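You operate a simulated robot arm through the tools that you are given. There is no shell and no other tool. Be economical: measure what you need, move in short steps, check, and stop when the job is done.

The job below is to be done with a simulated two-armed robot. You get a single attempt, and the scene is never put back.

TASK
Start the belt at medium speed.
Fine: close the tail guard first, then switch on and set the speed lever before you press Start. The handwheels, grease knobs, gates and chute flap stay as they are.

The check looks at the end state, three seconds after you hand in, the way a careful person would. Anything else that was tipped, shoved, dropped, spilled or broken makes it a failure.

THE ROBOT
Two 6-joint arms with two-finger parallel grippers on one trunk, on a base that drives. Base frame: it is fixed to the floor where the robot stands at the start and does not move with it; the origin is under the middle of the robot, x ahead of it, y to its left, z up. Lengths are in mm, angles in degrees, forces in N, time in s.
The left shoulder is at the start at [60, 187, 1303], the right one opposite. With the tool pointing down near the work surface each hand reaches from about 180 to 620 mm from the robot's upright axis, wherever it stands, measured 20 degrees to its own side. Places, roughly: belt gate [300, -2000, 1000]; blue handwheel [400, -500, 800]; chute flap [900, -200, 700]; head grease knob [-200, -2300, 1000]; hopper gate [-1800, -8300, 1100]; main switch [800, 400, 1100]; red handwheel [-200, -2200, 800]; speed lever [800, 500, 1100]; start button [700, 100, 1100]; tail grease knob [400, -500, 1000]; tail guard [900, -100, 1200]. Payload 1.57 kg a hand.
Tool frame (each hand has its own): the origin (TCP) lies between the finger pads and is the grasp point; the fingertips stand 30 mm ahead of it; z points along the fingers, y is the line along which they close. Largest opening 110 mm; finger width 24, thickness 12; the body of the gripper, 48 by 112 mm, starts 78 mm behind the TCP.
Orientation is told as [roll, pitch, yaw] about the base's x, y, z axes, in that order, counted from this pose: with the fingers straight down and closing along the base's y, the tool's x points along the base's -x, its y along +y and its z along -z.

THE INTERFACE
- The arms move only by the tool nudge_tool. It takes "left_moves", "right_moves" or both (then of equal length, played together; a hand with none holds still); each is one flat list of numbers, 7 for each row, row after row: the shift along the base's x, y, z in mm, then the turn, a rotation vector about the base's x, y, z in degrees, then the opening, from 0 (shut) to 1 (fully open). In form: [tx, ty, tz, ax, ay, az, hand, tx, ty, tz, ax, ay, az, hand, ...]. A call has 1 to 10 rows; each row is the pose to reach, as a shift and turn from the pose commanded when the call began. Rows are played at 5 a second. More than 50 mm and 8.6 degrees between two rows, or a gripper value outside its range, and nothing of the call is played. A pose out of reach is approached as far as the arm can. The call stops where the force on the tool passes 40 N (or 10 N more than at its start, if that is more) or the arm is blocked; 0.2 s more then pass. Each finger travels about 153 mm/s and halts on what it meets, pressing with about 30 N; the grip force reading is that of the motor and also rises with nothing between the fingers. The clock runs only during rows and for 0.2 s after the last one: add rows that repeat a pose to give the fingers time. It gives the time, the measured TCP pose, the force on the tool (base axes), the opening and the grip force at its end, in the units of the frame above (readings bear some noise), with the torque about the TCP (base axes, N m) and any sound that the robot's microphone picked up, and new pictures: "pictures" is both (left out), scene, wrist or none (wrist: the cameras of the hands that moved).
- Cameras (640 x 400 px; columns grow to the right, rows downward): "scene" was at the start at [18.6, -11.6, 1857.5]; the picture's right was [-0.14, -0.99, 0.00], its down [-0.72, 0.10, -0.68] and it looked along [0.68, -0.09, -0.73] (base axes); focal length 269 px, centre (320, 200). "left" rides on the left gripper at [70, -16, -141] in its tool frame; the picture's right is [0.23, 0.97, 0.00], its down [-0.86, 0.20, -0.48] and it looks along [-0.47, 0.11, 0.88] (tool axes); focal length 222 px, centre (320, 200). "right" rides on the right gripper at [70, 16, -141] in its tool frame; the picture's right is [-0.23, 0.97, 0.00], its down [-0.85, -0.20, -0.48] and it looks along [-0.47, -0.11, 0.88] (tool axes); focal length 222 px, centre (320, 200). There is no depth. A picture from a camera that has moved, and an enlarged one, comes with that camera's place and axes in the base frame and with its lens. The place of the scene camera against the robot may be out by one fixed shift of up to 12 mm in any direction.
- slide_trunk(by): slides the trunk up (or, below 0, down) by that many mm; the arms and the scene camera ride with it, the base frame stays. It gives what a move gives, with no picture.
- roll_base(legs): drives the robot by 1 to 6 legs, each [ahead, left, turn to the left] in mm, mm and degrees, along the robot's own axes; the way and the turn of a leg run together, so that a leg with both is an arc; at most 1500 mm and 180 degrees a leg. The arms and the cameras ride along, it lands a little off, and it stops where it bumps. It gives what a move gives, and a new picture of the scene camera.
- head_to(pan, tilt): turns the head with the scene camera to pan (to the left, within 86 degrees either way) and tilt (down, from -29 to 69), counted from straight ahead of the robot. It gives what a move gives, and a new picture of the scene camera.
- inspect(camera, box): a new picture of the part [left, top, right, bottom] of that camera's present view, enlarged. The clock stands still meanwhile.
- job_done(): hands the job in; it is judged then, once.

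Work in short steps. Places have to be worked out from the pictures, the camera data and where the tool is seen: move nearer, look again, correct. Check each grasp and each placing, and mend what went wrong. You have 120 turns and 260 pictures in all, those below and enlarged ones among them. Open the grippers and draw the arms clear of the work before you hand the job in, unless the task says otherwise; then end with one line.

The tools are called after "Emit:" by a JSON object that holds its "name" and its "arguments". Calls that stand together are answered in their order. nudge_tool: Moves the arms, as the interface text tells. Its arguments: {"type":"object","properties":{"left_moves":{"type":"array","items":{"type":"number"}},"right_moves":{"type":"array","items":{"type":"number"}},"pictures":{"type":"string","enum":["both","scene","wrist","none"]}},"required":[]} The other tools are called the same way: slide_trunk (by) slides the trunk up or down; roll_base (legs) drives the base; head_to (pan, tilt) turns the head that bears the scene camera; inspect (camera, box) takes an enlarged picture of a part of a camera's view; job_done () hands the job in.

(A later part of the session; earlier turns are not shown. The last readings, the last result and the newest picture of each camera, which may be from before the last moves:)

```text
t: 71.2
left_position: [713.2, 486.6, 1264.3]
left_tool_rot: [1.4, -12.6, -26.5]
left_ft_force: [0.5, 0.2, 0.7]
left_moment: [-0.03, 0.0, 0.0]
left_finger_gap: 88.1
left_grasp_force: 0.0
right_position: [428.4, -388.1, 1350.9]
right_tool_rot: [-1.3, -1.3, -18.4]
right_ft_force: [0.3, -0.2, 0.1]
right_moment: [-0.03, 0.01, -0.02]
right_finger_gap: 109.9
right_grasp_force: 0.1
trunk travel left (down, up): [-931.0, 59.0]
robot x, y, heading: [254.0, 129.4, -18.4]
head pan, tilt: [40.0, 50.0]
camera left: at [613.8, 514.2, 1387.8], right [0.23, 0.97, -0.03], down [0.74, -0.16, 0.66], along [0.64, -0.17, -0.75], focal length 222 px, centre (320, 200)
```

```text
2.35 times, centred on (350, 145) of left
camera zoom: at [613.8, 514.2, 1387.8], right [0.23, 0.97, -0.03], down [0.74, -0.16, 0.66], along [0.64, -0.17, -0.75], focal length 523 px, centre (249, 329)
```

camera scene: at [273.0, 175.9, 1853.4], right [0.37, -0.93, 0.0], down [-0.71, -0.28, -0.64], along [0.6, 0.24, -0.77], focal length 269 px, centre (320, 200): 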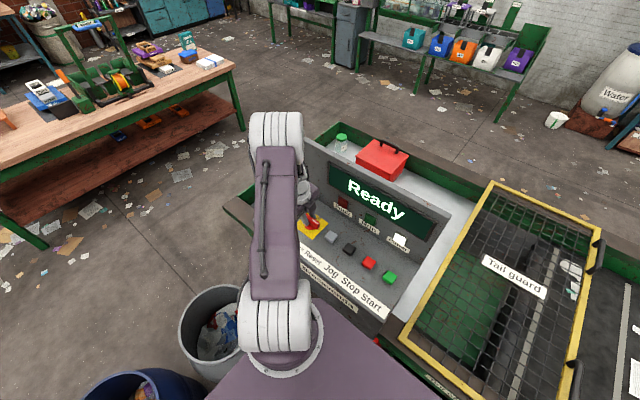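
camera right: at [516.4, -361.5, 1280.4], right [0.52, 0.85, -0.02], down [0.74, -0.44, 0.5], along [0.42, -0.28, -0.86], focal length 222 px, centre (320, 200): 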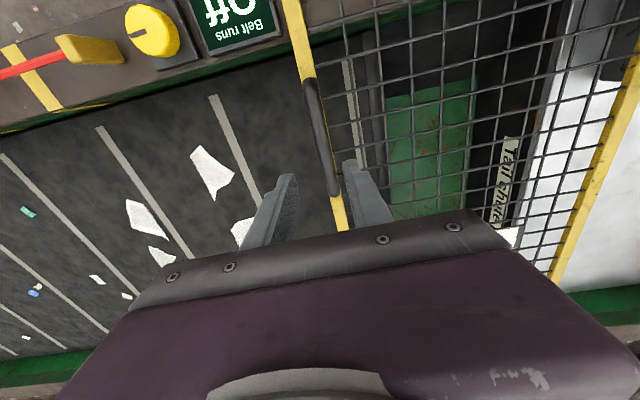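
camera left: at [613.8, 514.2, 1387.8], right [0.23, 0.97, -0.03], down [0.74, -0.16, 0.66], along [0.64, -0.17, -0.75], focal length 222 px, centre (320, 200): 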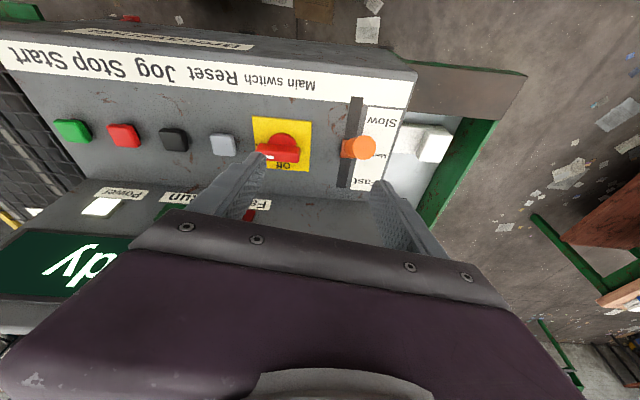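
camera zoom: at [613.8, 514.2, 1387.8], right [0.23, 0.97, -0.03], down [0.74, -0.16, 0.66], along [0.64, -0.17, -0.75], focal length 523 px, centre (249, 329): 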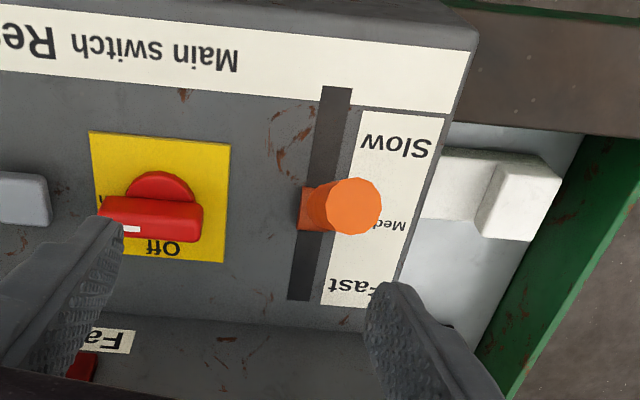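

The knob tip triangulates to [732, 528, 1176] and hub ≈[788, 507, 1068]: it leans ~30° toward the operator, i.e. the Slow side, pivoting at the hub. I straddle the knob with the fingers (closing sideways) to move it.

Emit:
{"name": "nudge_tool", "arguments": {"left_moves": [11, 20, -10, 0, 0, 4, 0.8, 20, 39, -20, 0, 0, 8, 0.8, 22, 39, -45, 0, 0, 8, 0.8], "pictures": "wrist"}}

```text
t: 72.0
left_position: [735.3, 525.6, 1218.7]
left_tool_rot: [1.6, -12.5, -18.6]
left_ft_force: [0.6, 0.1, 0.0]
left_moment: [0.02, 0.01, 0.02]
left_finger_gap: 87.8
left_grasp_force: 0.0
left hand out of reach, approached as far as the arm can: row 1, 2
right_position: [428.9, -389.3, 1350.9]
right_tool_rot: [-1.3, -1.3, -18.4]
right_ft_force: [0.1, -0.3, -0.6]
right_moment: [0.0, 0.03, -0.01]
right_finger_gap: 110.0
right_grasp_force: 0.1
trunk travel left (down, up): [-931.0, 59.0]
robot x, y, heading: [254.3, 133.5, -18.4]
head pan, tilt: [40.0, 50.0]
camera left: at [634.7, 538.9, 1342.6], right [0.09, 1.0, -0.03], down [0.75, -0.05, 0.66], along [0.65, -0.08, -0.75], focal length 222 px, centre (320, 200)
```

left: 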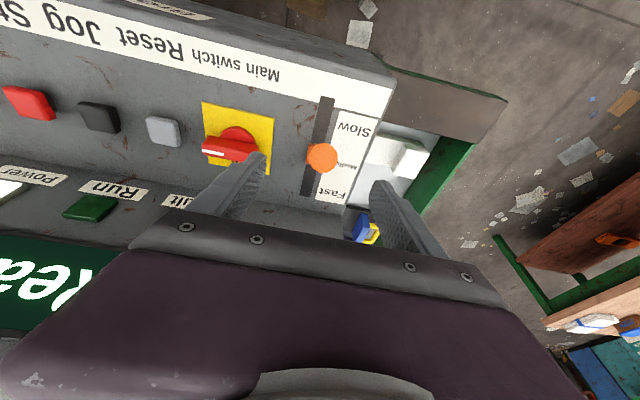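

The knob is centred between the fingers. I descend to z≈1163.

Emit:
{"name": "nudge_tool", "arguments": {"left_moves": [3, 0, -28, 0, 0, 0, 0.7, 6, -1, -56, 0, 0, 0, 0.6, 6, -1, -56, 0, 0, 0, 0.6], "pictures": "wrist"}}

Emit:
{"name": "inspect", "arguments": {"camera": "left", "box": [200, 60, 440, 230]}}

```text
t: 72.8
left_position: [742.9, 523.4, 1164.7]
left_tool_rot: [1.6, -12.0, -18.6]
left_ft_force: [-0.3, 0.4, 0.4]
left_moment: [0.03, -0.01, 0.0]
left_finger_gap: 66.0
left_grasp_force: 0.1
right_position: [427.1, -389.3, 1350.2]
right_tool_rot: [-1.4, -1.3, -18.5]
right_ft_force: [0.5, 0.2, 0.1]
right_moment: [-0.03, 0.0, 0.01]
right_finger_gap: 110.0
right_grasp_force: 0.0
trunk travel left (down, up): [-931.0, 59.0]
robot x, y, heading: [255.2, 126.3, -18.3]
head pan, tilt: [40.0, 50.0]
camera left: at [642.4, 536.4, 1289.3], right [0.1, 1.0, -0.02], down [0.76, -0.06, 0.65], along [0.65, -0.08, -0.76], focal length 222 px, centre (320, 200)
```

left: 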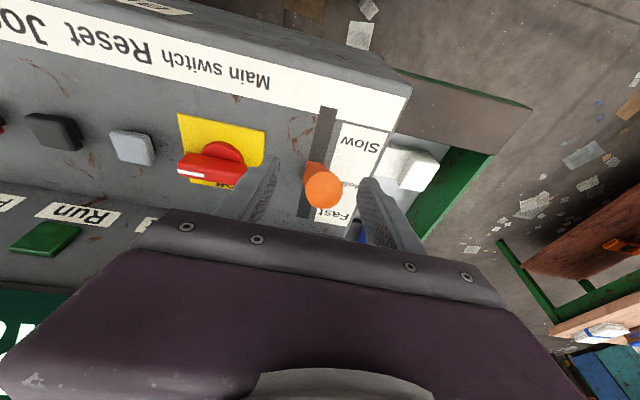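

```text
2.35 times, centred on (320, 145) of left
camera zoom: at [642.4, 536.4, 1289.3], right [0.1, 1.0, -0.02], down [0.76, -0.06, 0.65], along [0.65, -0.08, -0.76], focal length 523 px, centre (320, 329)
```

zoom: 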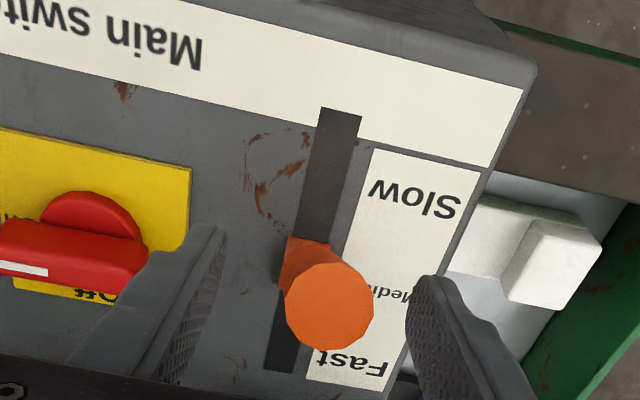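

The knob end is right at the TCP. I go 12 mm lower along the rod and close.

Emit:
{"name": "nudge_tool", "arguments": {"left_moves": [4, 0, -13, 0, 0, 0, 0.5, 4, 0, -13, 0, 0, 0, 0.25, 4, 0, -13, 0, 0, 0, 0.15, 4, 0, -13, 0, 0, 0, 0.15], "pictures": "wrist"}}

```text
t: 73.8
left_position: [746.8, 523.7, 1150.2]
left_tool_rot: [1.4, -11.9, -18.7]
left_ft_force: [1.0, -1.9, -2.4]
left_moment: [-1.89, 0.52, -1.0]
left_finger_gap: 26.5
left_grasp_force: 37.1
right_position: [429.8, -388.9, 1350.2]
right_tool_rot: [-1.5, -1.2, -18.4]
right_ft_force: [-0.6, 0.1, 0.5]
right_moment: [0.02, 0.04, -0.03]
right_finger_gap: 110.1
right_grasp_force: 0.0
trunk travel left (down, up): [-931.0, 59.0]
robot x, y, heading: [254.1, 131.6, -18.5]
head pan, tilt: [40.0, 50.0]
camera left: at [647.2, 536.6, 1275.3], right [0.1, 1.0, -0.02], down [0.76, -0.06, 0.65], along [0.64, -0.08, -0.76], focal length 222 px, centre (320, 200)
```

left: 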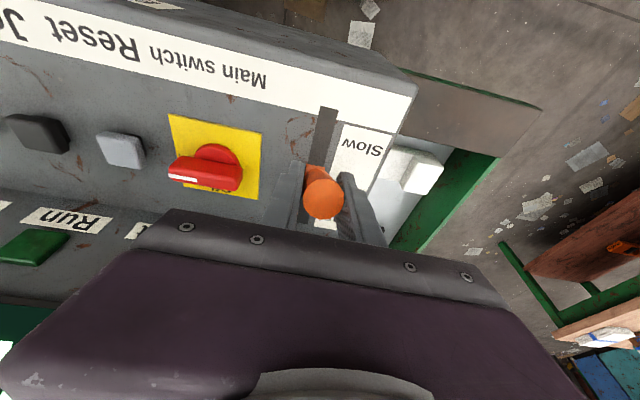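

Knob gripped (26.5 mm). I test with a small pull of 8 mm toward the operator to see whether it's at its Slow stop.

Emit:
{"name": "nudge_tool", "arguments": {"left_moves": [-3.8, 1.3, 0, 0, 0, 0, 0.15, -7.6, 2.5, -2, 0, 0, 0, 0.15, -7.6, 2.5, -2, 0, 0, 0, 0.15], "pictures": "none"}}

```text
t: 74.6
left_position: [746.2, 523.4, 1150.1]
left_tool_rot: [1.9, -11.9, -18.8]
left_ft_force: [26.9, -10.1, 14.4]
left_moment: [-1.81, 0.39, -1.0]
left_finger_gap: 27.4
left_grasp_force: 37.2
right_position: [433.7, -393.0, 1349.7]
right_tool_rot: [-1.3, -1.1, -18.5]
right_ft_force: [-0.5, -0.5, 0.4]
right_moment: [0.0, 0.01, 0.01]
right_finger_gap: 110.0
right_grasp_force: 0.1
trunk travel left (down, up): [-931.0, 59.0]
robot x, y, heading: [258.6, 133.6, -18.3]
head pan, tilt: [40.0, 50.0]
```

It is at its Slow stop (27 N reaction normal to the rod). Now I swing the lever along its arc to upright and watch forces.

Emit:
{"name": "nudge_tool", "arguments": {"left_moves": [7.6, -2.5, 2, 0, 0, 0, 0.15, 19.7, -6.5, 7.6, 0, 0, 0, 0.15, 34.6, -11.5, 11.8, 0, 0, 0, 0.15, 34.6, -11.5, 11.8, 0, 0, 0, 0.15], "pictures": "wrist"}}

Emit:
{"name": "inspect", "arguments": {"camera": "left", "box": [200, 60, 440, 230]}}

```text
t: 75.6
left_position: [770.7, 516.2, 1159.8]
left_tool_rot: [1.5, -12.2, -18.7]
left_ft_force: [-10.0, -1.3, -1.9]
left_moment: [-1.37, 1.52, -0.52]
left_finger_gap: 26.5
left_grasp_force: 37.5
right_position: [424.9, -387.5, 1352.1]
right_tool_rot: [-1.4, -1.4, -18.5]
right_ft_force: [-0.3, 0.3, 0.4]
right_moment: [-0.03, -0.01, 0.02]
right_finger_gap: 110.2
right_grasp_force: 0.1
trunk travel left (down, up): [-931.0, 59.0]
robot x, y, heading: [257.0, 129.8, -18.2]
head pan, tilt: [40.0, 50.0]
camera left: at [669.9, 528.8, 1285.8], right [0.09, 1.0, -0.02], down [0.76, -0.06, 0.65], along [0.65, -0.08, -0.76], focal length 222 px, centre (320, 200)
```

left: 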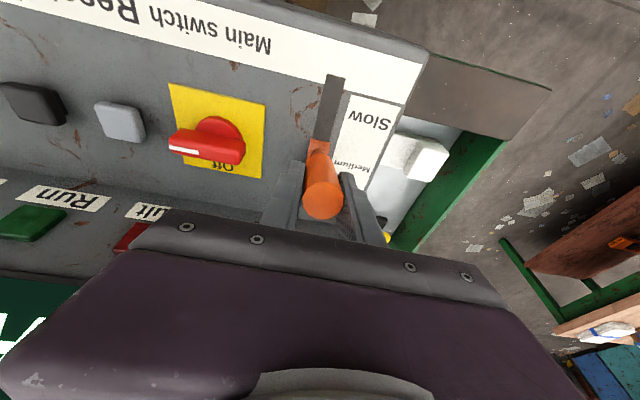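

```text
2.35 times, centred on (320, 145) of left
camera zoom: at [669.9, 528.8, 1285.8], right [0.09, 1.0, -0.02], down [0.76, -0.06, 0.65], along [0.65, -0.08, -0.76], focal length 523 px, centre (320, 329)
```

zoom: 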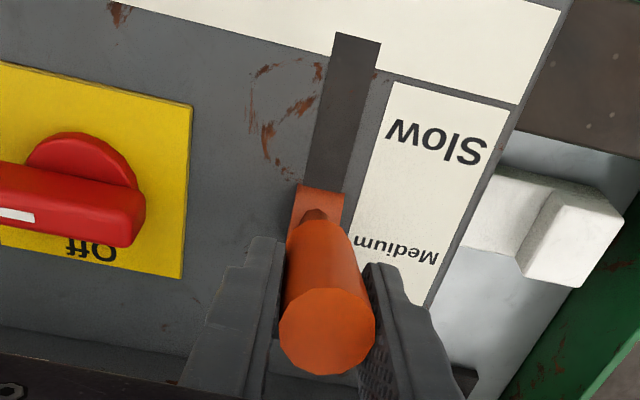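

The hub stays put, so it pivots. To find the middle I move on toward Fast until its stop.

Emit:
{"name": "nudge_tool", "arguments": {"left_moves": [8, -2.6, 1, 0, 0, 0, 0.15, 15.3, -5, 1.4, 0, 0, 0, 0.15, 23, -7.6, 1, 0, 0, 0, 0.15, 30.6, -10.1, 0, 0, 0, 0, 0.15], "pictures": "wrist"}}

```text
t: 76.6
left_position: [795.7, 506.9, 1160.7]
left_tool_rot: [1.6, -13.4, -18.5]
left_ft_force: [-1.2, 14.1, 29.6]
left_moment: [-1.73, 1.27, -0.33]
left_finger_gap: 27.1
left_grasp_force: 37.9
left hand out of reach, approached as far as the arm can: row 3, 4
right_position: [423.6, -387.7, 1352.4]
right_tool_rot: [-1.4, -1.6, -18.4]
right_ft_force: [-0.2, -0.4, 0.2]
right_moment: [0.03, -0.01, -0.02]
right_finger_gap: 109.7
right_grasp_force: 0.0
trunk travel left (down, up): [-931.0, 59.0]
robot x, y, heading: [258.0, 136.6, -18.4]
head pan, tilt: [40.0, 50.0]
camera left: at [692.6, 520.8, 1283.4], right [0.09, 1.0, -0.03], down [0.74, -0.05, 0.67], along [0.66, -0.08, -0.74], focal length 222 px, centre (320, 200)
```

left: 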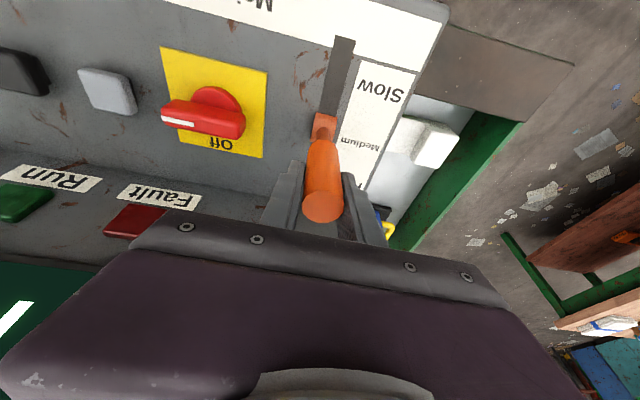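

Camera parallax on the slot ends shows the face is level (slot centre ≈[788, 510], equal to the hub), and the Slow stop is ~29° off vertical, so Medium is upright. I bring the lever back ~8 mm to exactly above the hub.

Emit:
{"name": "nudge_tool", "arguments": {"left_moves": [-6, 2, 0, 0, 0, 0, 0.15, -12, 4, 0, 0, 0, 0, 0.15, -12, 4, 0, 0, 0, 0, 0.15], "pictures": "wrist"}}

Emit:
{"name": "inspect", "arguments": {"camera": "left", "box": [200, 60, 440, 230]}}

```text
t: 77.4
left_position: [787.9, 508.9, 1154.6]
left_tool_rot: [1.3, -12.2, -18.6]
left_ft_force: [14.8, 12.5, 12.8]
left_moment: [-2.42, -0.2, -0.28]
left_finger_gap: 26.7
left_grasp_force: 37.5
right_position: [429.4, -387.7, 1350.6]
right_tool_rot: [-1.5, -1.3, -18.4]
right_ft_force: [-0.1, 0.3, -0.1]
right_moment: [0.03, 0.01, 0.0]
right_finger_gap: 110.2
right_grasp_force: 0.1
trunk travel left (down, up): [-931.0, 59.0]
robot x, y, heading: [254.4, 131.4, -18.5]
head pan, tilt: [40.0, 50.0]
camera left: at [686.9, 523.5, 1279.3], right [0.1, 1.0, -0.03], down [0.75, -0.05, 0.65], along [0.65, -0.08, -0.76], focal length 222 px, centre (320, 200)
```

left: 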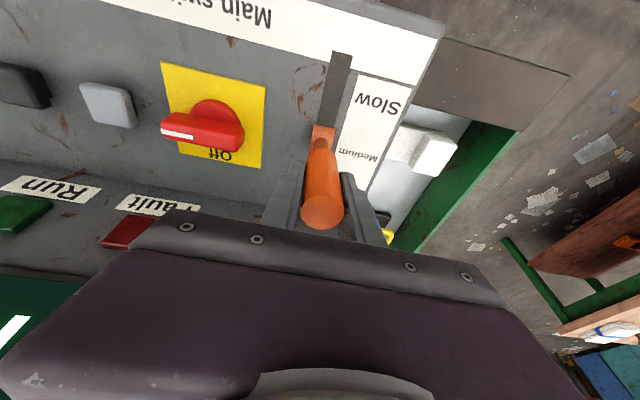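

```text
2.35 times, centred on (320, 145) of left
camera zoom: at [686.9, 523.5, 1279.3], right [0.1, 1.0, -0.03], down [0.75, -0.05, 0.65], along [0.65, -0.08, -0.76], focal length 523 px, centre (320, 329)
```

zoom: 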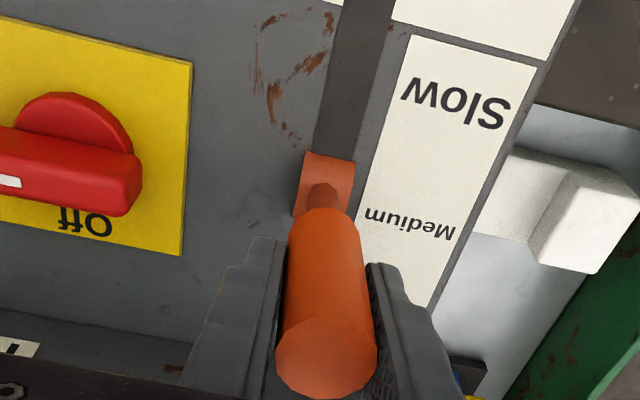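

Seen against the hub, the knob end still leans ~7° toward Slow (it sat off-centre in the pads); the previous pose was nearer upright. I tilt the hand forward for reach and push ~11 mm back toward Fast.

Emit:
{"name": "nudge_tool", "arguments": {"left_moves": [4, -1.2, 2, -1.2, -3.8, 0, 0.15, 8, -2.5, 4, -2.5, -7.6, 0, 0.15, 12, -3.8, 5, -2.5, -7.6, 0, 0.15, 12, -3.8, 5, -2.5, -7.6, 0, 0.15], "pictures": "none"}}

Emit:
{"name": "inspect", "arguments": {"camera": "left", "box": [200, 60, 440, 230]}}

```text
t: 78.4
left_position: [800.1, 506.7, 1157.8]
left_tool_rot: [1.3, -20.1, -18.6]
left_ft_force: [0.4, 8.8, -11.8]
left_moment: [-1.25, 0.6, -0.18]
left_finger_gap: 25.8
left_grasp_force: 37.4
right_position: [429.4, -384.6, 1353.5]
right_tool_rot: [-1.7, -1.3, -18.4]
right_ft_force: [-0.1, 0.2, 1.2]
right_moment: [-0.01, 0.02, -0.01]
right_finger_gap: 109.9
right_grasp_force: 0.1
trunk travel left (down, up): [-931.0, 59.0]
robot x, y, heading: [260.0, 131.5, -18.4]
head pan, tilt: [40.0, 50.0]
```

```text
2.35 times, centred on (320, 145) of left
camera zoom: at [684.1, 524.9, 1269.4], right [0.1, 0.99, -0.06], down [0.67, -0.02, 0.75], along [0.74, -0.11, -0.66], focal length 523 px, centre (320, 329)
```

zoom: 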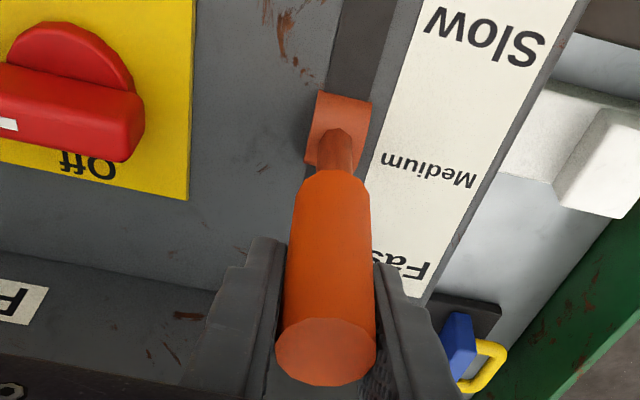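

Now about 3–4° short of upright. I push another 6 mm and then release.

Emit:
{"name": "nudge_tool", "arguments": {"left_moves": [3, -1, 0, 0, 0, 0, 0.15, 6.5, -2.1, 0, 0, 0, 0, 0.15, 6.5, -2.1, 0, 0, 0, 0, 0.15], "pictures": "none"}}

Emit:
{"name": "inspect", "arguments": {"camera": "left", "box": [200, 60, 440, 230]}}

```text
t: 79.2
left_position: [806.7, 504.7, 1160.5]
left_tool_rot: [1.4, -20.0, -18.6]
left_ft_force: [-3.3, 6.7, -13.0]
left_moment: [-0.84, 0.82, -0.18]
left_finger_gap: 25.8
left_grasp_force: 36.7
right_position: [429.9, -386.2, 1352.2]
right_tool_rot: [-1.4, -1.3, -18.4]
right_ft_force: [-0.1, 0.0, 0.2]
right_moment: [-0.04, 0.0, -0.02]
right_finger_gap: 110.0
right_grasp_force: 0.0
trunk travel left (down, up): [-931.0, 59.0]
robot x, y, heading: [252.5, 129.3, -18.1]
head pan, tilt: [40.0, 50.0]
```

```text
2.35 times, centred on (320, 145) of left
camera zoom: at [689.6, 522.9, 1270.5], right [0.1, 0.99, -0.06], down [0.67, -0.03, 0.75], along [0.74, -0.11, -0.66], focal length 523 px, centre (320, 329)
```

zoom: 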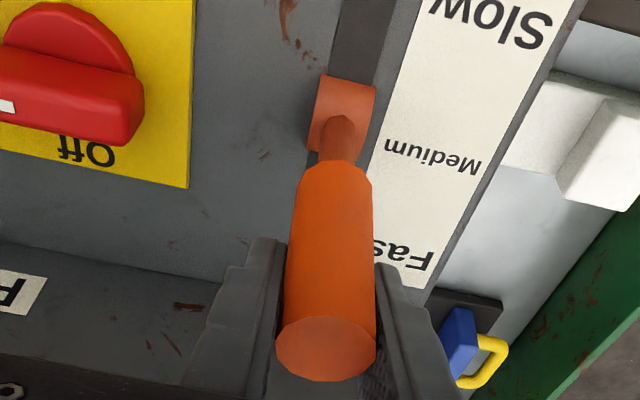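

The knob now stands right over the hub (upright, Medium). I release and lift straight up.

Emit:
{"name": "nudge_tool", "arguments": {"left_moves": [0, 0, 0, 0, 0, 0, 0.4, 0, 0, 0, 0, 0, 0, 0.6, 0, 0, 30, 0, 0, 0, 0.6, -5, 2, 65, 0, 0, 0, 0.6, -20, 6, 95, 2.5, 7.6, 0, 0.6, -35, 8, 105, 2.5, 7.6, 0, 0.6], "pictures": "wrist"}}

Emit:
{"name": "inspect", "arguments": {"camera": "left", "box": [200, 60, 440, 230]}}

```text
t: 80.6
left_position: [757.7, 509.8, 1256.4]
left_tool_rot: [0.8, -14.2, -18.7]
left_ft_force: [-0.3, -0.2, -0.6]
left_moment: [-0.04, -0.02, -0.02]
left_finger_gap: 65.7
left_grasp_force: 0.0
left hand out of reach, approached as far as the arm can: row 5, 6
right_position: [428.3, -388.4, 1351.1]
right_tool_rot: [-1.3, -1.4, -18.4]
right_ft_force: [-0.6, 0.8, 1.7]
right_moment: [0.0, -0.04, -0.02]
right_finger_gap: 110.1
right_grasp_force: 0.1
trunk travel left (down, up): [-931.0, 59.0]
robot x, y, heading: [258.0, 130.5, -18.4]
head pan, tilt: [40.0, 50.0]
camera left: at [653.3, 526.0, 1378.0], right [0.1, 0.99, -0.04], down [0.73, -0.04, 0.68], along [0.67, -0.1, -0.73], focal length 222 px, centre (320, 200)
```

left: 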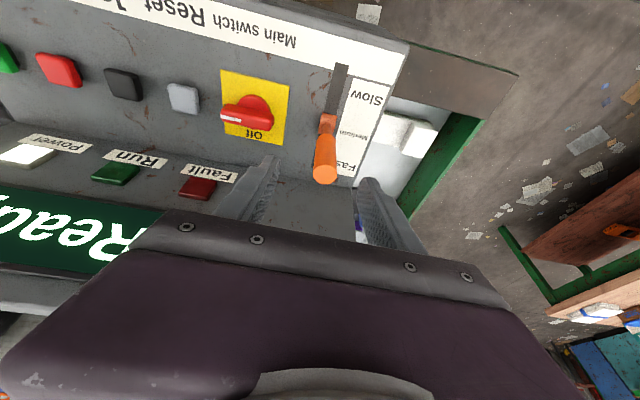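

```text
2.35 times, centred on (320, 145) of left
camera zoom: at [653.3, 526.0, 1378.0], right [0.1, 0.99, -0.04], down [0.73, -0.04, 0.68], along [0.67, -0.1, -0.73], focal length 523 px, centre (320, 329)
```

zoom: 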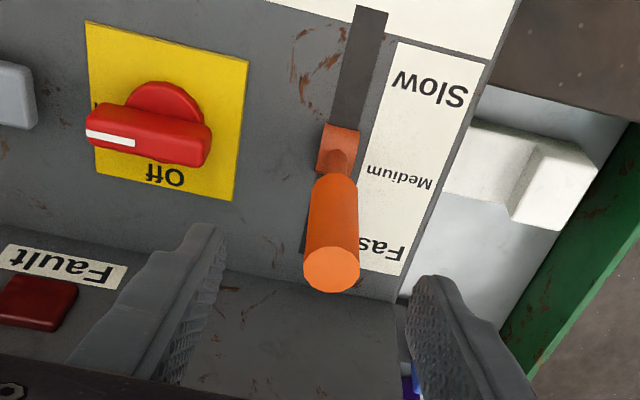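

The lever stands upright by itself at Medium, and plate-corner parallax confirms the face is level. Now to Start, at about [662, 119, 1085]: I carry the left hand over it, closed, at z≈1225.

Emit:
{"name": "nudge_tool", "arguments": {"left_moves": [-12, -43, 0, 0, 0, 0, 0.5, -23, -87, 0, 0.5, 1.5, 0, 0.3, -34, -130, 0, 1, 3, 0, 0.1, -45, -174, 0, 1.5, 4.5, 0, 0, -56, -217, 0, 2, 6, 0, 0, -67, -261, -5, 2.5, 7.5, 0, 0, -78, -304, -10, 3, 9, 0, 0, -88, -348, -20, 3.7, 11, 0, 0, -96, -391, -30, 4.4, 13.3, 0, 0, -96, -391, -30, 4.4, 13.3, 0, 0]}}

```text
t: 82.8
left_position: [627.2, 138.4, 1168.8]
left_tool_rot: [-5.8, 0.1, -18.7]
left_ft_force: [0.3, 0.0, 0.1]
left_moment: [0.0, -0.04, -0.03]
left_finger_gap: 0.0
left_grasp_force: 20.7
left hand out of reach, approached as far as the arm can: row 1, 2, 3, 4, 5, 6, 7, 8, 9, 10
right_position: [428.4, -386.9, 1351.6]
right_tool_rot: [-1.5, -1.2, -18.4]
right_ft_force: [0.6, 0.3, 0.7]
right_moment: [-0.04, 0.0, 0.01]
right_finger_gap: 110.0
right_grasp_force: 0.1
trunk travel left (down, up): [-931.0, 59.0]
robot x, y, heading: [259.1, 131.5, -18.4]
head pan, tilt: [40.0, 50.0]
camera scene: at [271.3, 180.6, 1853.2], right [0.37, -0.93, 0.0], down [-0.71, -0.28, -0.64], along [0.6, 0.24, -0.77], focal length 269 px, centre (320, 200)
camera left: at [559.1, 159.7, 1312.6], right [0.1, 0.99, -0.1], down [0.89, -0.04, 0.46], along [0.45, -0.13, -0.88], focal length 222 px, centre (320, 200)
```

scene: 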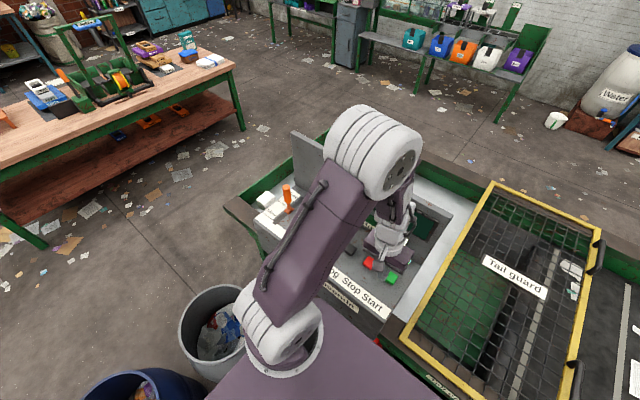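
left: 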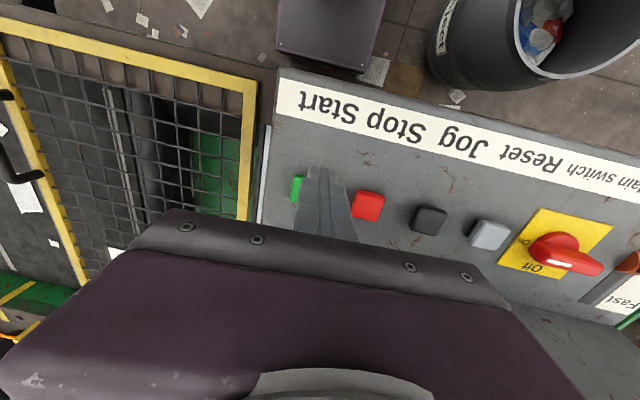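

The hand ended lower and short, between Start and Stop, touching nothing. Stop triangulates to [684, 180]; Start to about [661, 113]. I correct above Start, and look.

Emit:
{"name": "nudge_tool", "arguments": {"left_moves": [12, -8, 0, 1.8, -0.6, 0, 0, 24, -16, 0, 3.6, -1.2, 0, 0, 34, -25, 0, 5.5, -1.8, 0, 0, 34, -25, 0, 5.5, -1.8, 0, 0], "pictures": "wrist"}}

Emit:
{"name": "inspect", "arguments": {"camera": "scene", "box": [330, 180, 450, 310]}}

```text
t: 83.8
left_position: [657.7, 111.0, 1152.0]
left_tool_rot: [-7.6, -6.5, -18.8]
left_ft_force: [-0.6, 0.0, 1.4]
left_moment: [0.03, 0.03, 0.01]
left_finger_gap: 0.0
left_grasp_force: 21.1
left hand out of reach, approached as far as the arm can: row 1, 2, 3
right_position: [426.9, -389.6, 1349.9]
right_tool_rot: [-1.3, -1.3, -18.4]
right_ft_force: [0.5, 0.1, 0.8]
right_moment: [-0.01, -0.02, 0.04]
right_finger_gap: 109.8
right_grasp_force: 0.1
trunk travel left (down, up): [-931.0, 59.0]
robot x, y, heading: [257.5, 129.2, -18.2]
head pan, tilt: [40.0, 50.0]
camera left: at [576.2, 141.3, 1287.2], right [0.11, 0.98, -0.15], down [0.84, -0.01, 0.54], along [0.53, -0.19, -0.83], focal length 222 px, centre (320, 200)
```

left: 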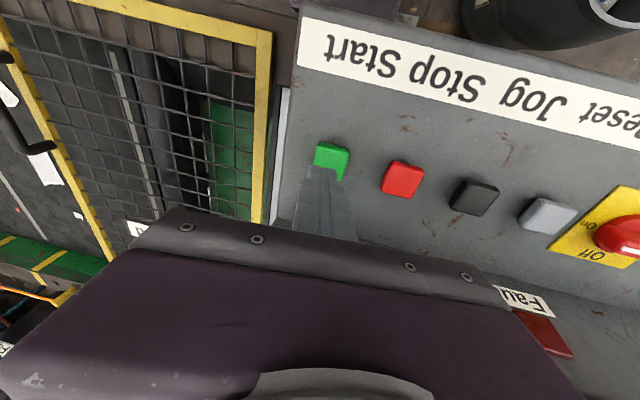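

```text
3.08 times, centred on (390, 245) of scene
camera zoom: at [270.0, 176.4, 1853.3], right [0.37, -0.93, 0.0], down [-0.71, -0.28, -0.64], along [0.6, 0.24, -0.77], focal length 828 px, centre (105, 62)
```

zoom: 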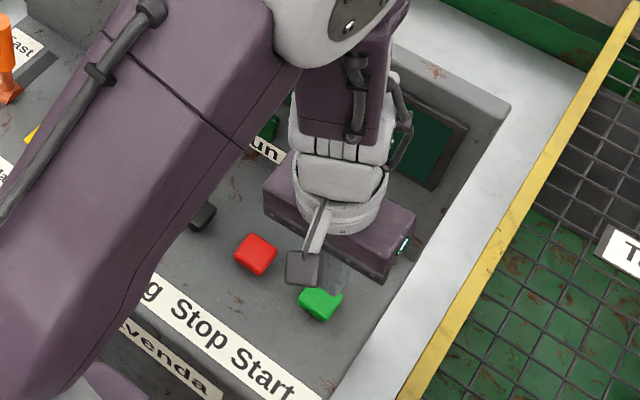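

The tip is ~5 mm right of Start's centre and ~37 mm above. I descend to just above the button, shifting 5 mm left.

Emit:
{"name": "nudge_tool", "arguments": {"left_moves": [1, 5, -15, 0, 0, 0, 0, 1, 5, -26, 0, 0, 0, 0, 1, 5, -26, 0, 0, 0, 0], "pictures": "wrist"}}

Emit:
{"name": "inspect", "arguments": {"camera": "left", "box": [240, 90, 440, 240]}}

Emit:
{"name": "inspect", "arguments": {"camera": "scene", "box": [330, 180, 450, 310]}}

```text
t: 84.6
left_position: [641.2, 134.4, 1117.3]
left_tool_rot: [-3.7, -1.1, -19.0]
left_ft_force: [-0.7, -0.4, 0.0]
left_moment: [0.0, -0.01, -0.01]
left_finger_gap: 0.0
left_grasp_force: 21.4
left hand out of reach, approached as far as the arm can: row 1, 2, 3
right_position: [427.0, -389.5, 1351.1]
right_tool_rot: [-1.2, -1.3, -18.4]
right_ft_force: [-0.3, 0.2, -0.2]
right_moment: [0.01, -0.02, 0.01]
right_finger_gap: 109.9
right_grasp_force: 0.1
trunk travel left (down, up): [-931.0, 59.0]
robot x, y, heading: [258.7, 130.2, -18.3]
head pan, tilt: [40.0, 50.0]
camera left: at [569.6, 152.0, 1261.1], right [0.1, 0.99, -0.07], down [0.87, -0.06, 0.48], along [0.47, -0.11, -0.87], focal length 222 px, centre (320, 200)
```

left: 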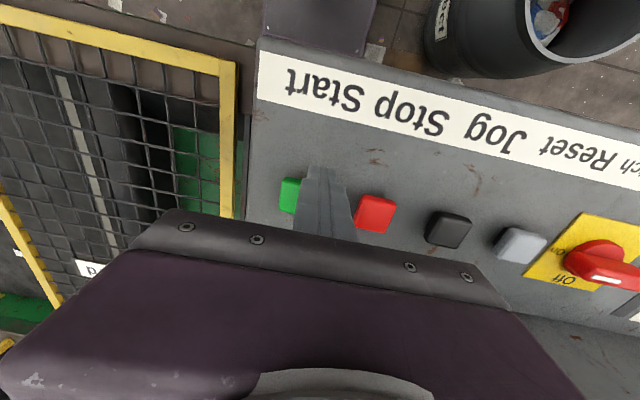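

```text
2.67 times, centred on (340, 165) of left
camera zoom: at [569.6, 152.0, 1261.1], right [0.1, 0.99, -0.07], down [0.87, -0.06, 0.48], along [0.47, -0.11, -0.87], focal length 592 px, centre (267, 293)
```

zoom: 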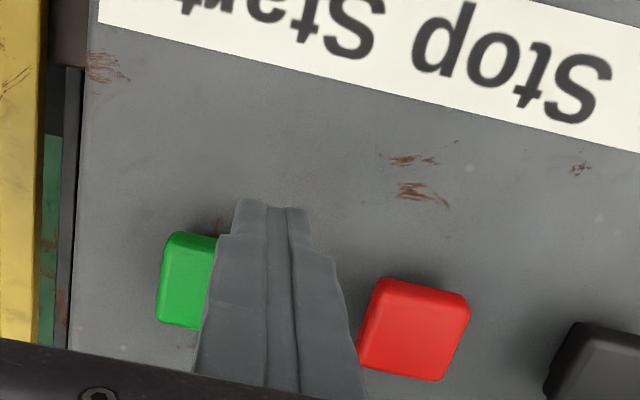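

```text
3.08 times, centred on (390, 245) of scene
camera zoom: at [270.2, 177.3, 1853.3], right [0.37, -0.93, 0.0], down [-0.71, -0.28, -0.64], along [0.6, 0.24, -0.77], focal length 828 px, centre (105, 62)
```

zoom: 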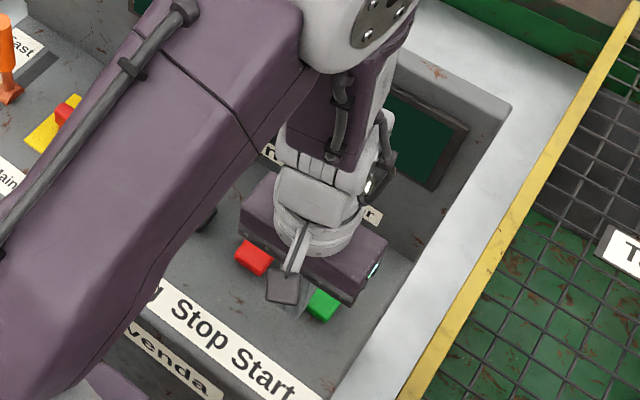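

The left arm is cramped here and drifted toward Stop. I raise it, then back the base off so it can reach with more room.

Emit:
{"name": "nudge_tool", "arguments": {"left_moves": [-5, 2, 30, 0, 0, 0, 0, -10, 4, 60, 0, 0, 0, 0, -15, 5, 80, 0, 0, 0, 0], "pictures": "none"}}

```text
t: 85.4
left_position: [621.9, 139.5, 1178.0]
left_tool_rot: [-5.5, -1.5, -18.9]
left_ft_force: [-0.2, 0.2, 0.5]
left_moment: [-0.01, -0.01, -0.01]
left_finger_gap: 0.2
left_grasp_force: 20.5
left hand out of reach, approached as far as the arm can: row 1, 2, 3
right_position: [427.8, -388.9, 1352.2]
right_tool_rot: [-1.3, -1.3, -18.4]
right_ft_force: [-0.8, 0.2, 1.0]
right_moment: [0.01, 0.05, 0.01]
right_finger_gap: 109.9
right_grasp_force: 0.0
trunk travel left (down, up): [-931.0, 59.0]
robot x, y, heading: [257.6, 130.4, -18.4]
head pan, tilt: [40.0, 50.0]
```

Tips are now at ~1148, clear. I back off 140 mm.

Emit:
{"name": "roll_base", "arguments": {"legs": [[-140, 0, 0]]}}

Emit:
{"name": "nudge_tool", "arguments": {"left_moves": [32, -15, 0, 0, 0, 0, 0, 64, -31, 0, 0, 0, 0, 0, 97, -46, 0, 0, 0, 0, 0, 130, -60, 0, 0, 0, 0, 0, 166, -68, -5, 0, 0, 0, 0, 166, -68, -5, 0, 0, 0, 0], "pictures": "wrist"}}

```text
t: 86.7
left_position: [492.5, 182.4, 1174.8]
left_tool_rot: [-5.6, -1.3, -18.9]
left_ft_force: [0.8, 0.3, 0.0]
left_moment: [0.02, 0.04, -0.01]
left_finger_gap: 0.0
left_grasp_force: 21.3
right_position: [299.2, -345.3, 1349.5]
right_tool_rot: [-1.3, -1.2, -18.4]
right_ft_force: [0.4, 0.4, 0.1]
right_moment: [0.01, 0.02, -0.02]
right_finger_gap: 110.0
right_grasp_force: 0.1
trunk travel left (down, up): [-931.0, 59.0]
robot x, y, heading: [122.9, 173.5, -18.5]
head pan, tilt: [40.0, 50.0]
camera scene: at [142.0, 220.2, 1853.3], right [0.37, -0.93, 0.0], down [-0.71, -0.28, -0.64], along [0.6, 0.24, -0.77], focal length 269 px, centre (320, 200)
```

scene: 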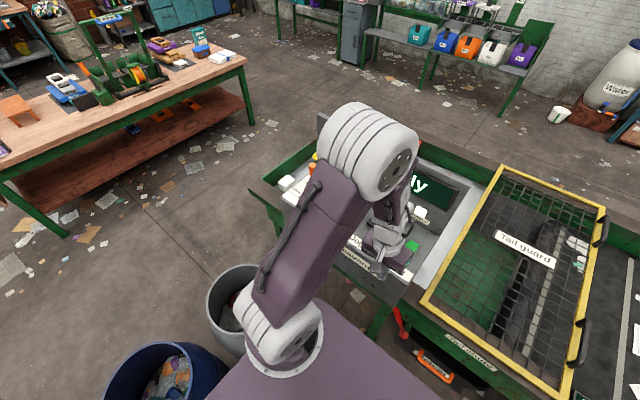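

```text
t: 88.1
left_position: [628.9, 118.8, 1154.6]
left_tool_rot: [-10.2, -2.7, -18.3]
left_ft_force: [-0.4, -0.6, 0.2]
left_moment: [-0.01, -0.02, -0.02]
left_finger_gap: 0.0
left_grasp_force: 21.2
left hand out of reach, approached as far as the arm can: row 1, 2, 3, 4, 5, 6
right_position: [294.2, -345.3, 1351.2]
right_tool_rot: [-1.2, -1.3, -18.4]
right_ft_force: [-0.9, 0.2, -0.2]
right_moment: [-0.01, -0.02, 0.01]
right_finger_gap: 109.9
right_grasp_force: 0.1
trunk travel left (down, up): [-931.0, 59.0]
robot x, y, heading: [121.2, 176.6, -18.4]
head pan, tilt: [40.0, 50.0]
camera left: at [556.9, 152.2, 1294.6], right [0.09, 0.98, -0.18], down [0.88, 0.01, 0.48], along [0.47, -0.2, -0.86], focal length 222 px, centre (320, 200)
```

left: 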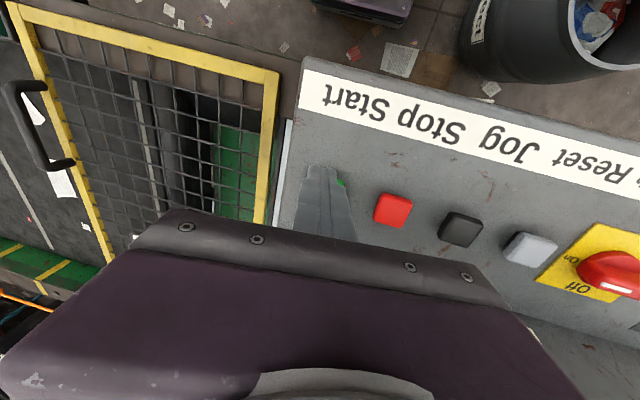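

Still limited inward. The left arm worked well when reaching outward, so I drive 250 mm right and 80 mm forward, then reach Start from there.

Emit:
{"name": "roll_base", "arguments": {"legs": [[0, -250, 0], [80, 0, 0]]}}

Emit:
{"name": "nudge_tool", "arguments": {"left_moves": [12, 42, 5, 1.5, -0.5, 0, 0, 24, 85, 10, 3, -1, 0, 0, 36, 127, 15, 5, -1.6, 0, 0, 48, 168, 15, 7, -2.3, 0, 0, 48, 205, 15, 9.5, -3, 0, 0, 48, 205, 15, 9.5, -3, 0, 0], "pictures": "wrist"}}

```text
t: 90.6
left_position: [618.3, -137.8, 1157.3]
left_tool_rot: [-10.2, -3.4, -18.4]
left_ft_force: [-0.8, -0.1, -0.2]
left_moment: [-0.03, -0.06, 0.0]
left_finger_gap: 0.1
left_grasp_force: 21.2
right_position: [282.1, -600.3, 1353.9]
right_tool_rot: [-1.4, -1.7, -18.5]
right_ft_force: [-0.6, -0.5, 0.3]
right_moment: [-0.05, -0.08, 0.0]
right_finger_gap: 109.9
right_grasp_force: 0.0
trunk travel left (down, up): [-931.0, 59.0]
robot x, y, heading: [119.0, -87.3, -18.3]
head pan, tilt: [40.0, 50.0]
camera scene: at [122.0, -32.2, 1853.2], right [0.37, -0.93, 0.01], down [-0.71, -0.28, -0.65], along [0.6, 0.23, -0.76], focal length 269 px, centre (320, 200)
```

scene: 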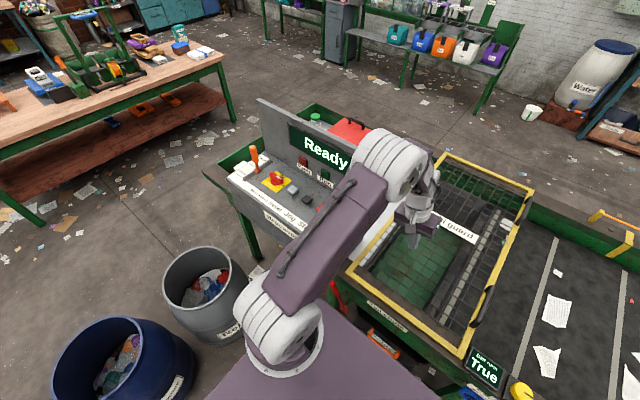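

```text
t: 92.0
left_position: [637.2, 52.5, 1141.0]
left_tool_rot: [-5.4, -6.6, -18.6]
left_ft_force: [0.8, 0.1, 0.0]
left_moment: [0.03, 0.01, 0.03]
left_finger_gap: 0.0
left_grasp_force: 21.5
left hand out of reach, approached as far as the arm can: row 1, 2, 3, 4, 5, 6
right_position: [289.2, -606.3, 1349.6]
right_tool_rot: [-1.3, -1.3, -18.5]
right_ft_force: [-0.7, -1.1, 0.1]
right_moment: [0.02, -0.01, 0.02]
right_finger_gap: 109.9
right_grasp_force: 0.0
trunk travel left (down, up): [-931.0, 59.0]
robot x, y, heading: [117.0, -88.7, -18.7]
head pan, tilt: [40.0, 50.0]
camera left: at [554.1, 76.9, 1277.4], right [0.1, 0.99, -0.12], down [0.83, -0.02, 0.55], along [0.54, -0.16, -0.83], focal length 222 px, centre (320, 200)
```

left: 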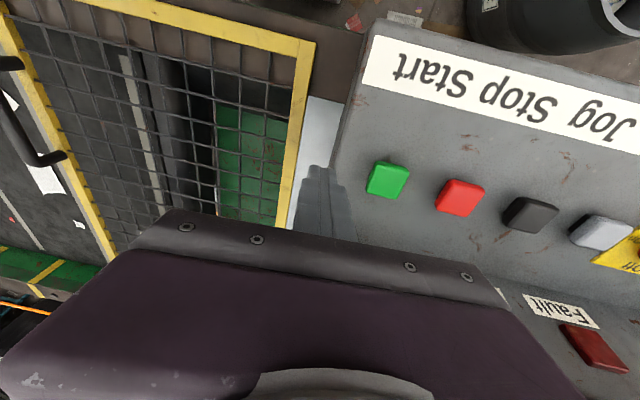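

The arm is moving outward fine. Start reads [659, 109] from here; I step 60 mm left toward it.

Emit:
{"name": "nudge_tool", "arguments": {"left_moves": [10, 30, 5, 2, -0.6, 0, 0, 20, 58, 10, 5, -1.6, 0, 0, 20, 58, 10, 5, -1.6, 0, 0], "pictures": "wrist"}}

```text
t: 92.8
left_position: [637.3, 113.1, 1136.2]
left_tool_rot: [-2.0, -9.0, -19.0]
left_ft_force: [-0.3, -0.3, 0.0]
left_moment: [0.02, 0.01, 0.0]
left_finger_gap: 0.0
left_grasp_force: 21.4
left hand out of reach, approached as far as the arm can: row 1, 2, 3
right_position: [291.0, -607.3, 1350.8]
right_tool_rot: [-1.3, -1.3, -18.6]
right_ft_force: [0.2, -0.1, 0.1]
right_moment: [0.03, 0.0, 0.04]
right_finger_gap: 110.2
right_grasp_force: 0.0
trunk travel left (down, up): [-931.0, 59.0]
robot x, y, heading: [123.3, -87.9, -18.5]
head pan, tilt: [40.0, 50.0]
camera left: at [547.3, 132.2, 1268.3], right [0.11, 0.99, -0.07], down [0.8, -0.05, 0.6], along [0.59, -0.12, -0.8], focal length 222 px, centre (320, 200)
```

left: 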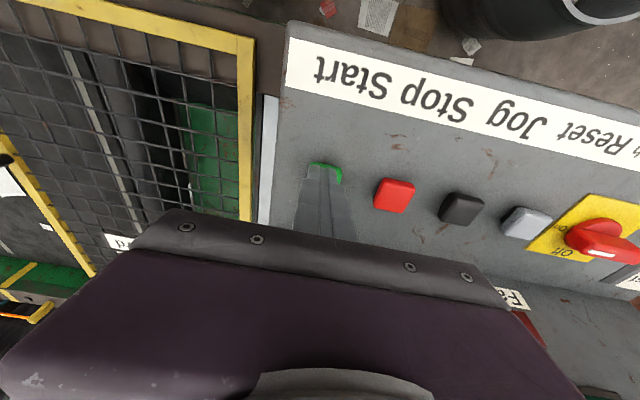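

Tip is at about [641, 110, 1106]; I need 18 mm further in and ~20 mm down. I approach in small steps.

Emit:
{"name": "nudge_tool", "arguments": {"left_moves": [10, -2, 0, 0, 0, 0, 0, 19, -4, -4, 0, 0, 0, 0, 19, -4, -8, 0, 0, 0, 0], "pictures": "wrist"}}

Emit:
{"name": "inspect", "arguments": {"camera": "left", "box": [240, 90, 440, 240]}}

Emit:
{"name": "inspect", "arguments": {"camera": "scene", "box": [230, 120, 470, 270]}}

```text
t: 93.6
left_position: [656.2, 109.1, 1128.0]
left_tool_rot: [-2.4, -9.2, -19.1]
left_ft_force: [-0.3, 0.6, 0.2]
left_moment: [0.0, 0.0, 0.04]
left_finger_gap: 0.2
left_grasp_force: 21.4
right_position: [291.1, -605.6, 1350.5]
right_tool_rot: [-1.3, -1.3, -18.5]
right_ft_force: [-0.2, 0.4, 0.9]
right_moment: [0.01, 0.02, 0.0]
right_finger_gap: 110.0
right_grasp_force: 0.1
trunk travel left (down, up): [-931.0, 59.0]
robot x, y, heading: [121.7, -85.1, -18.2]
head pan, tilt: [40.0, 50.0]
camera left: at [564.7, 129.7, 1258.7], right [0.11, 0.99, -0.08], down [0.8, -0.04, 0.6], along [0.59, -0.13, -0.79], focal length 222 px, centre (320, 200)
```

left: 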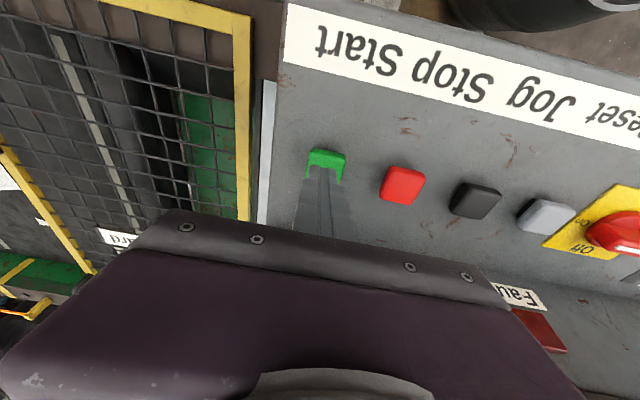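

```text
2.67 times, centred on (340, 165) of left
camera zoom: at [564.7, 129.7, 1258.7], right [0.11, 0.99, -0.08], down [0.8, -0.04, 0.6], along [0.59, -0.13, -0.79], focal length 592 px, centre (267, 293)
```

zoom: 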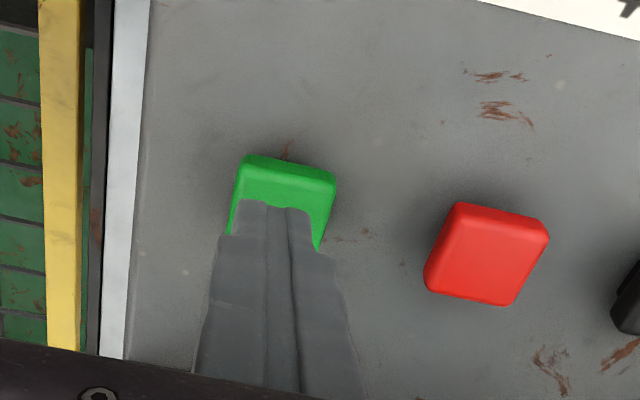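

```text
2.67 times, centred on (350, 195) of scene
camera zoom: at [134.6, -39.3, 1853.3], right [0.37, -0.93, 0.0], down [-0.71, -0.28, -0.64], along [0.6, 0.24, -0.77], focal length 717 px, centre (240, 213)
```

zoom: 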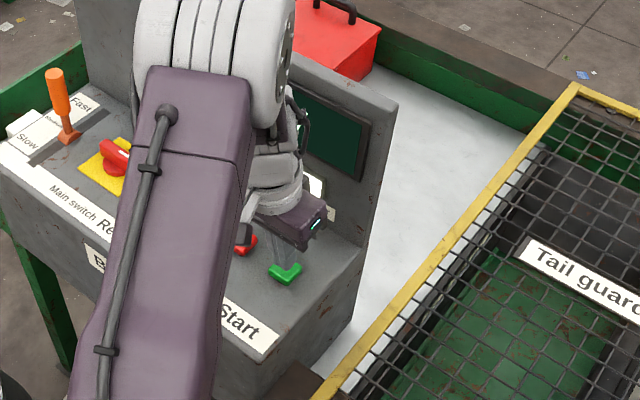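

The fingertip is right above Start. I press down in small steps and listen/look.

Emit:
{"name": "nudge_tool", "arguments": {"left_moves": [0, 1, -6, 0, 0, 0, 0, 0, 1, -11, 0, 0, 0, 0, 0, 1, -15, 0, 0, 0, 0, 0, 1, -18, 0, 0, 0, 0], "pictures": "wrist"}}

Emit:
{"name": "inspect", "arguments": {"camera": "left", "box": [240, 90, 440, 240]}}

```text
t: 94.6
left_position: [657.3, 110.9, 1110.9]
left_tool_rot: [-2.1, -8.9, -19.2]
left_ft_force: [-0.3, 0.2, 2.4]
left_moment: [0.03, 0.02, -0.01]
left_finger_gap: 0.0
left_grasp_force: 21.0
right_position: [291.5, -605.7, 1350.9]
right_tool_rot: [-1.3, -1.4, -18.6]
right_ft_force: [-0.1, -0.6, -0.4]
right_moment: [0.01, -0.02, 0.03]
right_finger_gap: 110.0
right_grasp_force: 0.0
trunk travel left (down, up): [-931.0, 59.0]
robot x, y, heading: [119.5, -86.9, -18.4]
head pan, tilt: [40.0, 50.0]
camera left: at [565.5, 130.1, 1242.1], right [0.11, 0.99, -0.07], down [0.8, -0.05, 0.6], along [0.59, -0.12, -0.8], focal length 222 px, centre (320, 200)
```

left: 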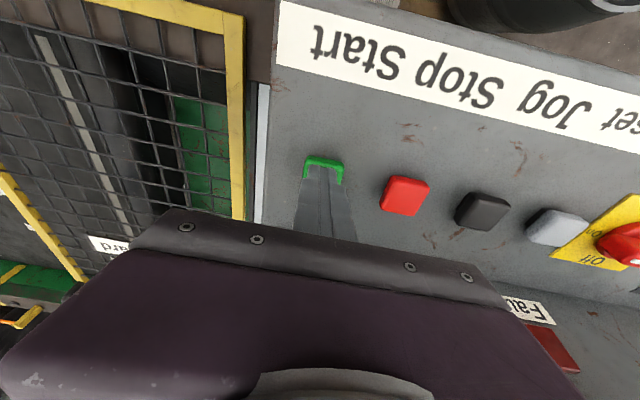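

```text
2.67 times, centred on (340, 165) of left
camera zoom: at [565.5, 130.1, 1242.1], right [0.11, 0.99, -0.07], down [0.8, -0.05, 0.6], along [0.59, -0.12, -0.8], focal length 592 px, centre (267, 293)
```

zoom: 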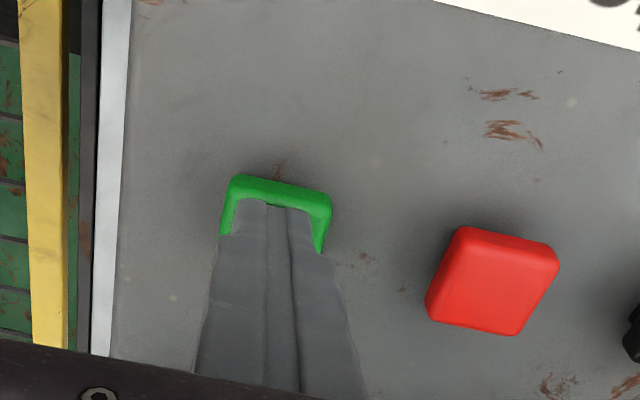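

Light contact (2.4 N). I press a few millimetres more.

Emit:
{"name": "nudge_tool", "arguments": {"left_moves": [0, 0, -3, 0, 0, 0, 0, 0, 0, -6, 0, 0, 0, 0, 0, 0, -9, 0, 0, 0, 0, 0, 0, -12, 0, 0, 0, 0], "pictures": "scene"}}

```text
t: 95.6
left_position: [656.1, 109.8, 1105.5]
left_tool_rot: [-1.6, -9.7, -19.1]
left_ft_force: [-8.7, -0.5, 25.2]
left_moment: [0.13, 0.36, 0.04]
left_finger_gap: 0.1
left_grasp_force: 21.0
right_position: [285.7, -607.3, 1351.8]
right_tool_rot: [-1.2, -1.5, -18.5]
right_ft_force: [0.3, -0.8, -0.2]
right_moment: [-0.01, -0.02, 0.0]
right_finger_gap: 110.1
right_grasp_force: 0.2
trunk travel left (down, up): [-931.0, 59.0]
robot x, y, heading: [121.2, -87.2, -18.4]
head pan, tilt: [40.0, 50.0]
heard: click
stopped in row 4 (left hand): the force on the tool passed its limit at 43 N (the readings are from after the stop); the commanded pose is now the measured one
camera scene: at [126.5, -40.7, 1853.5], right [0.37, -0.93, 0.0], down [-0.71, -0.28, -0.65], along [0.6, 0.24, -0.76], focal length 269 px, centre (320, 200)
```

scene: 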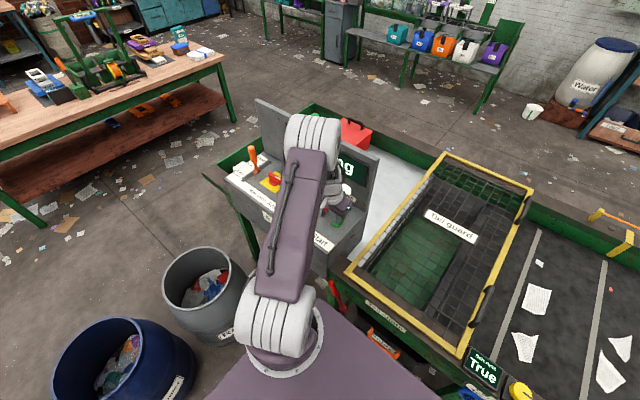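

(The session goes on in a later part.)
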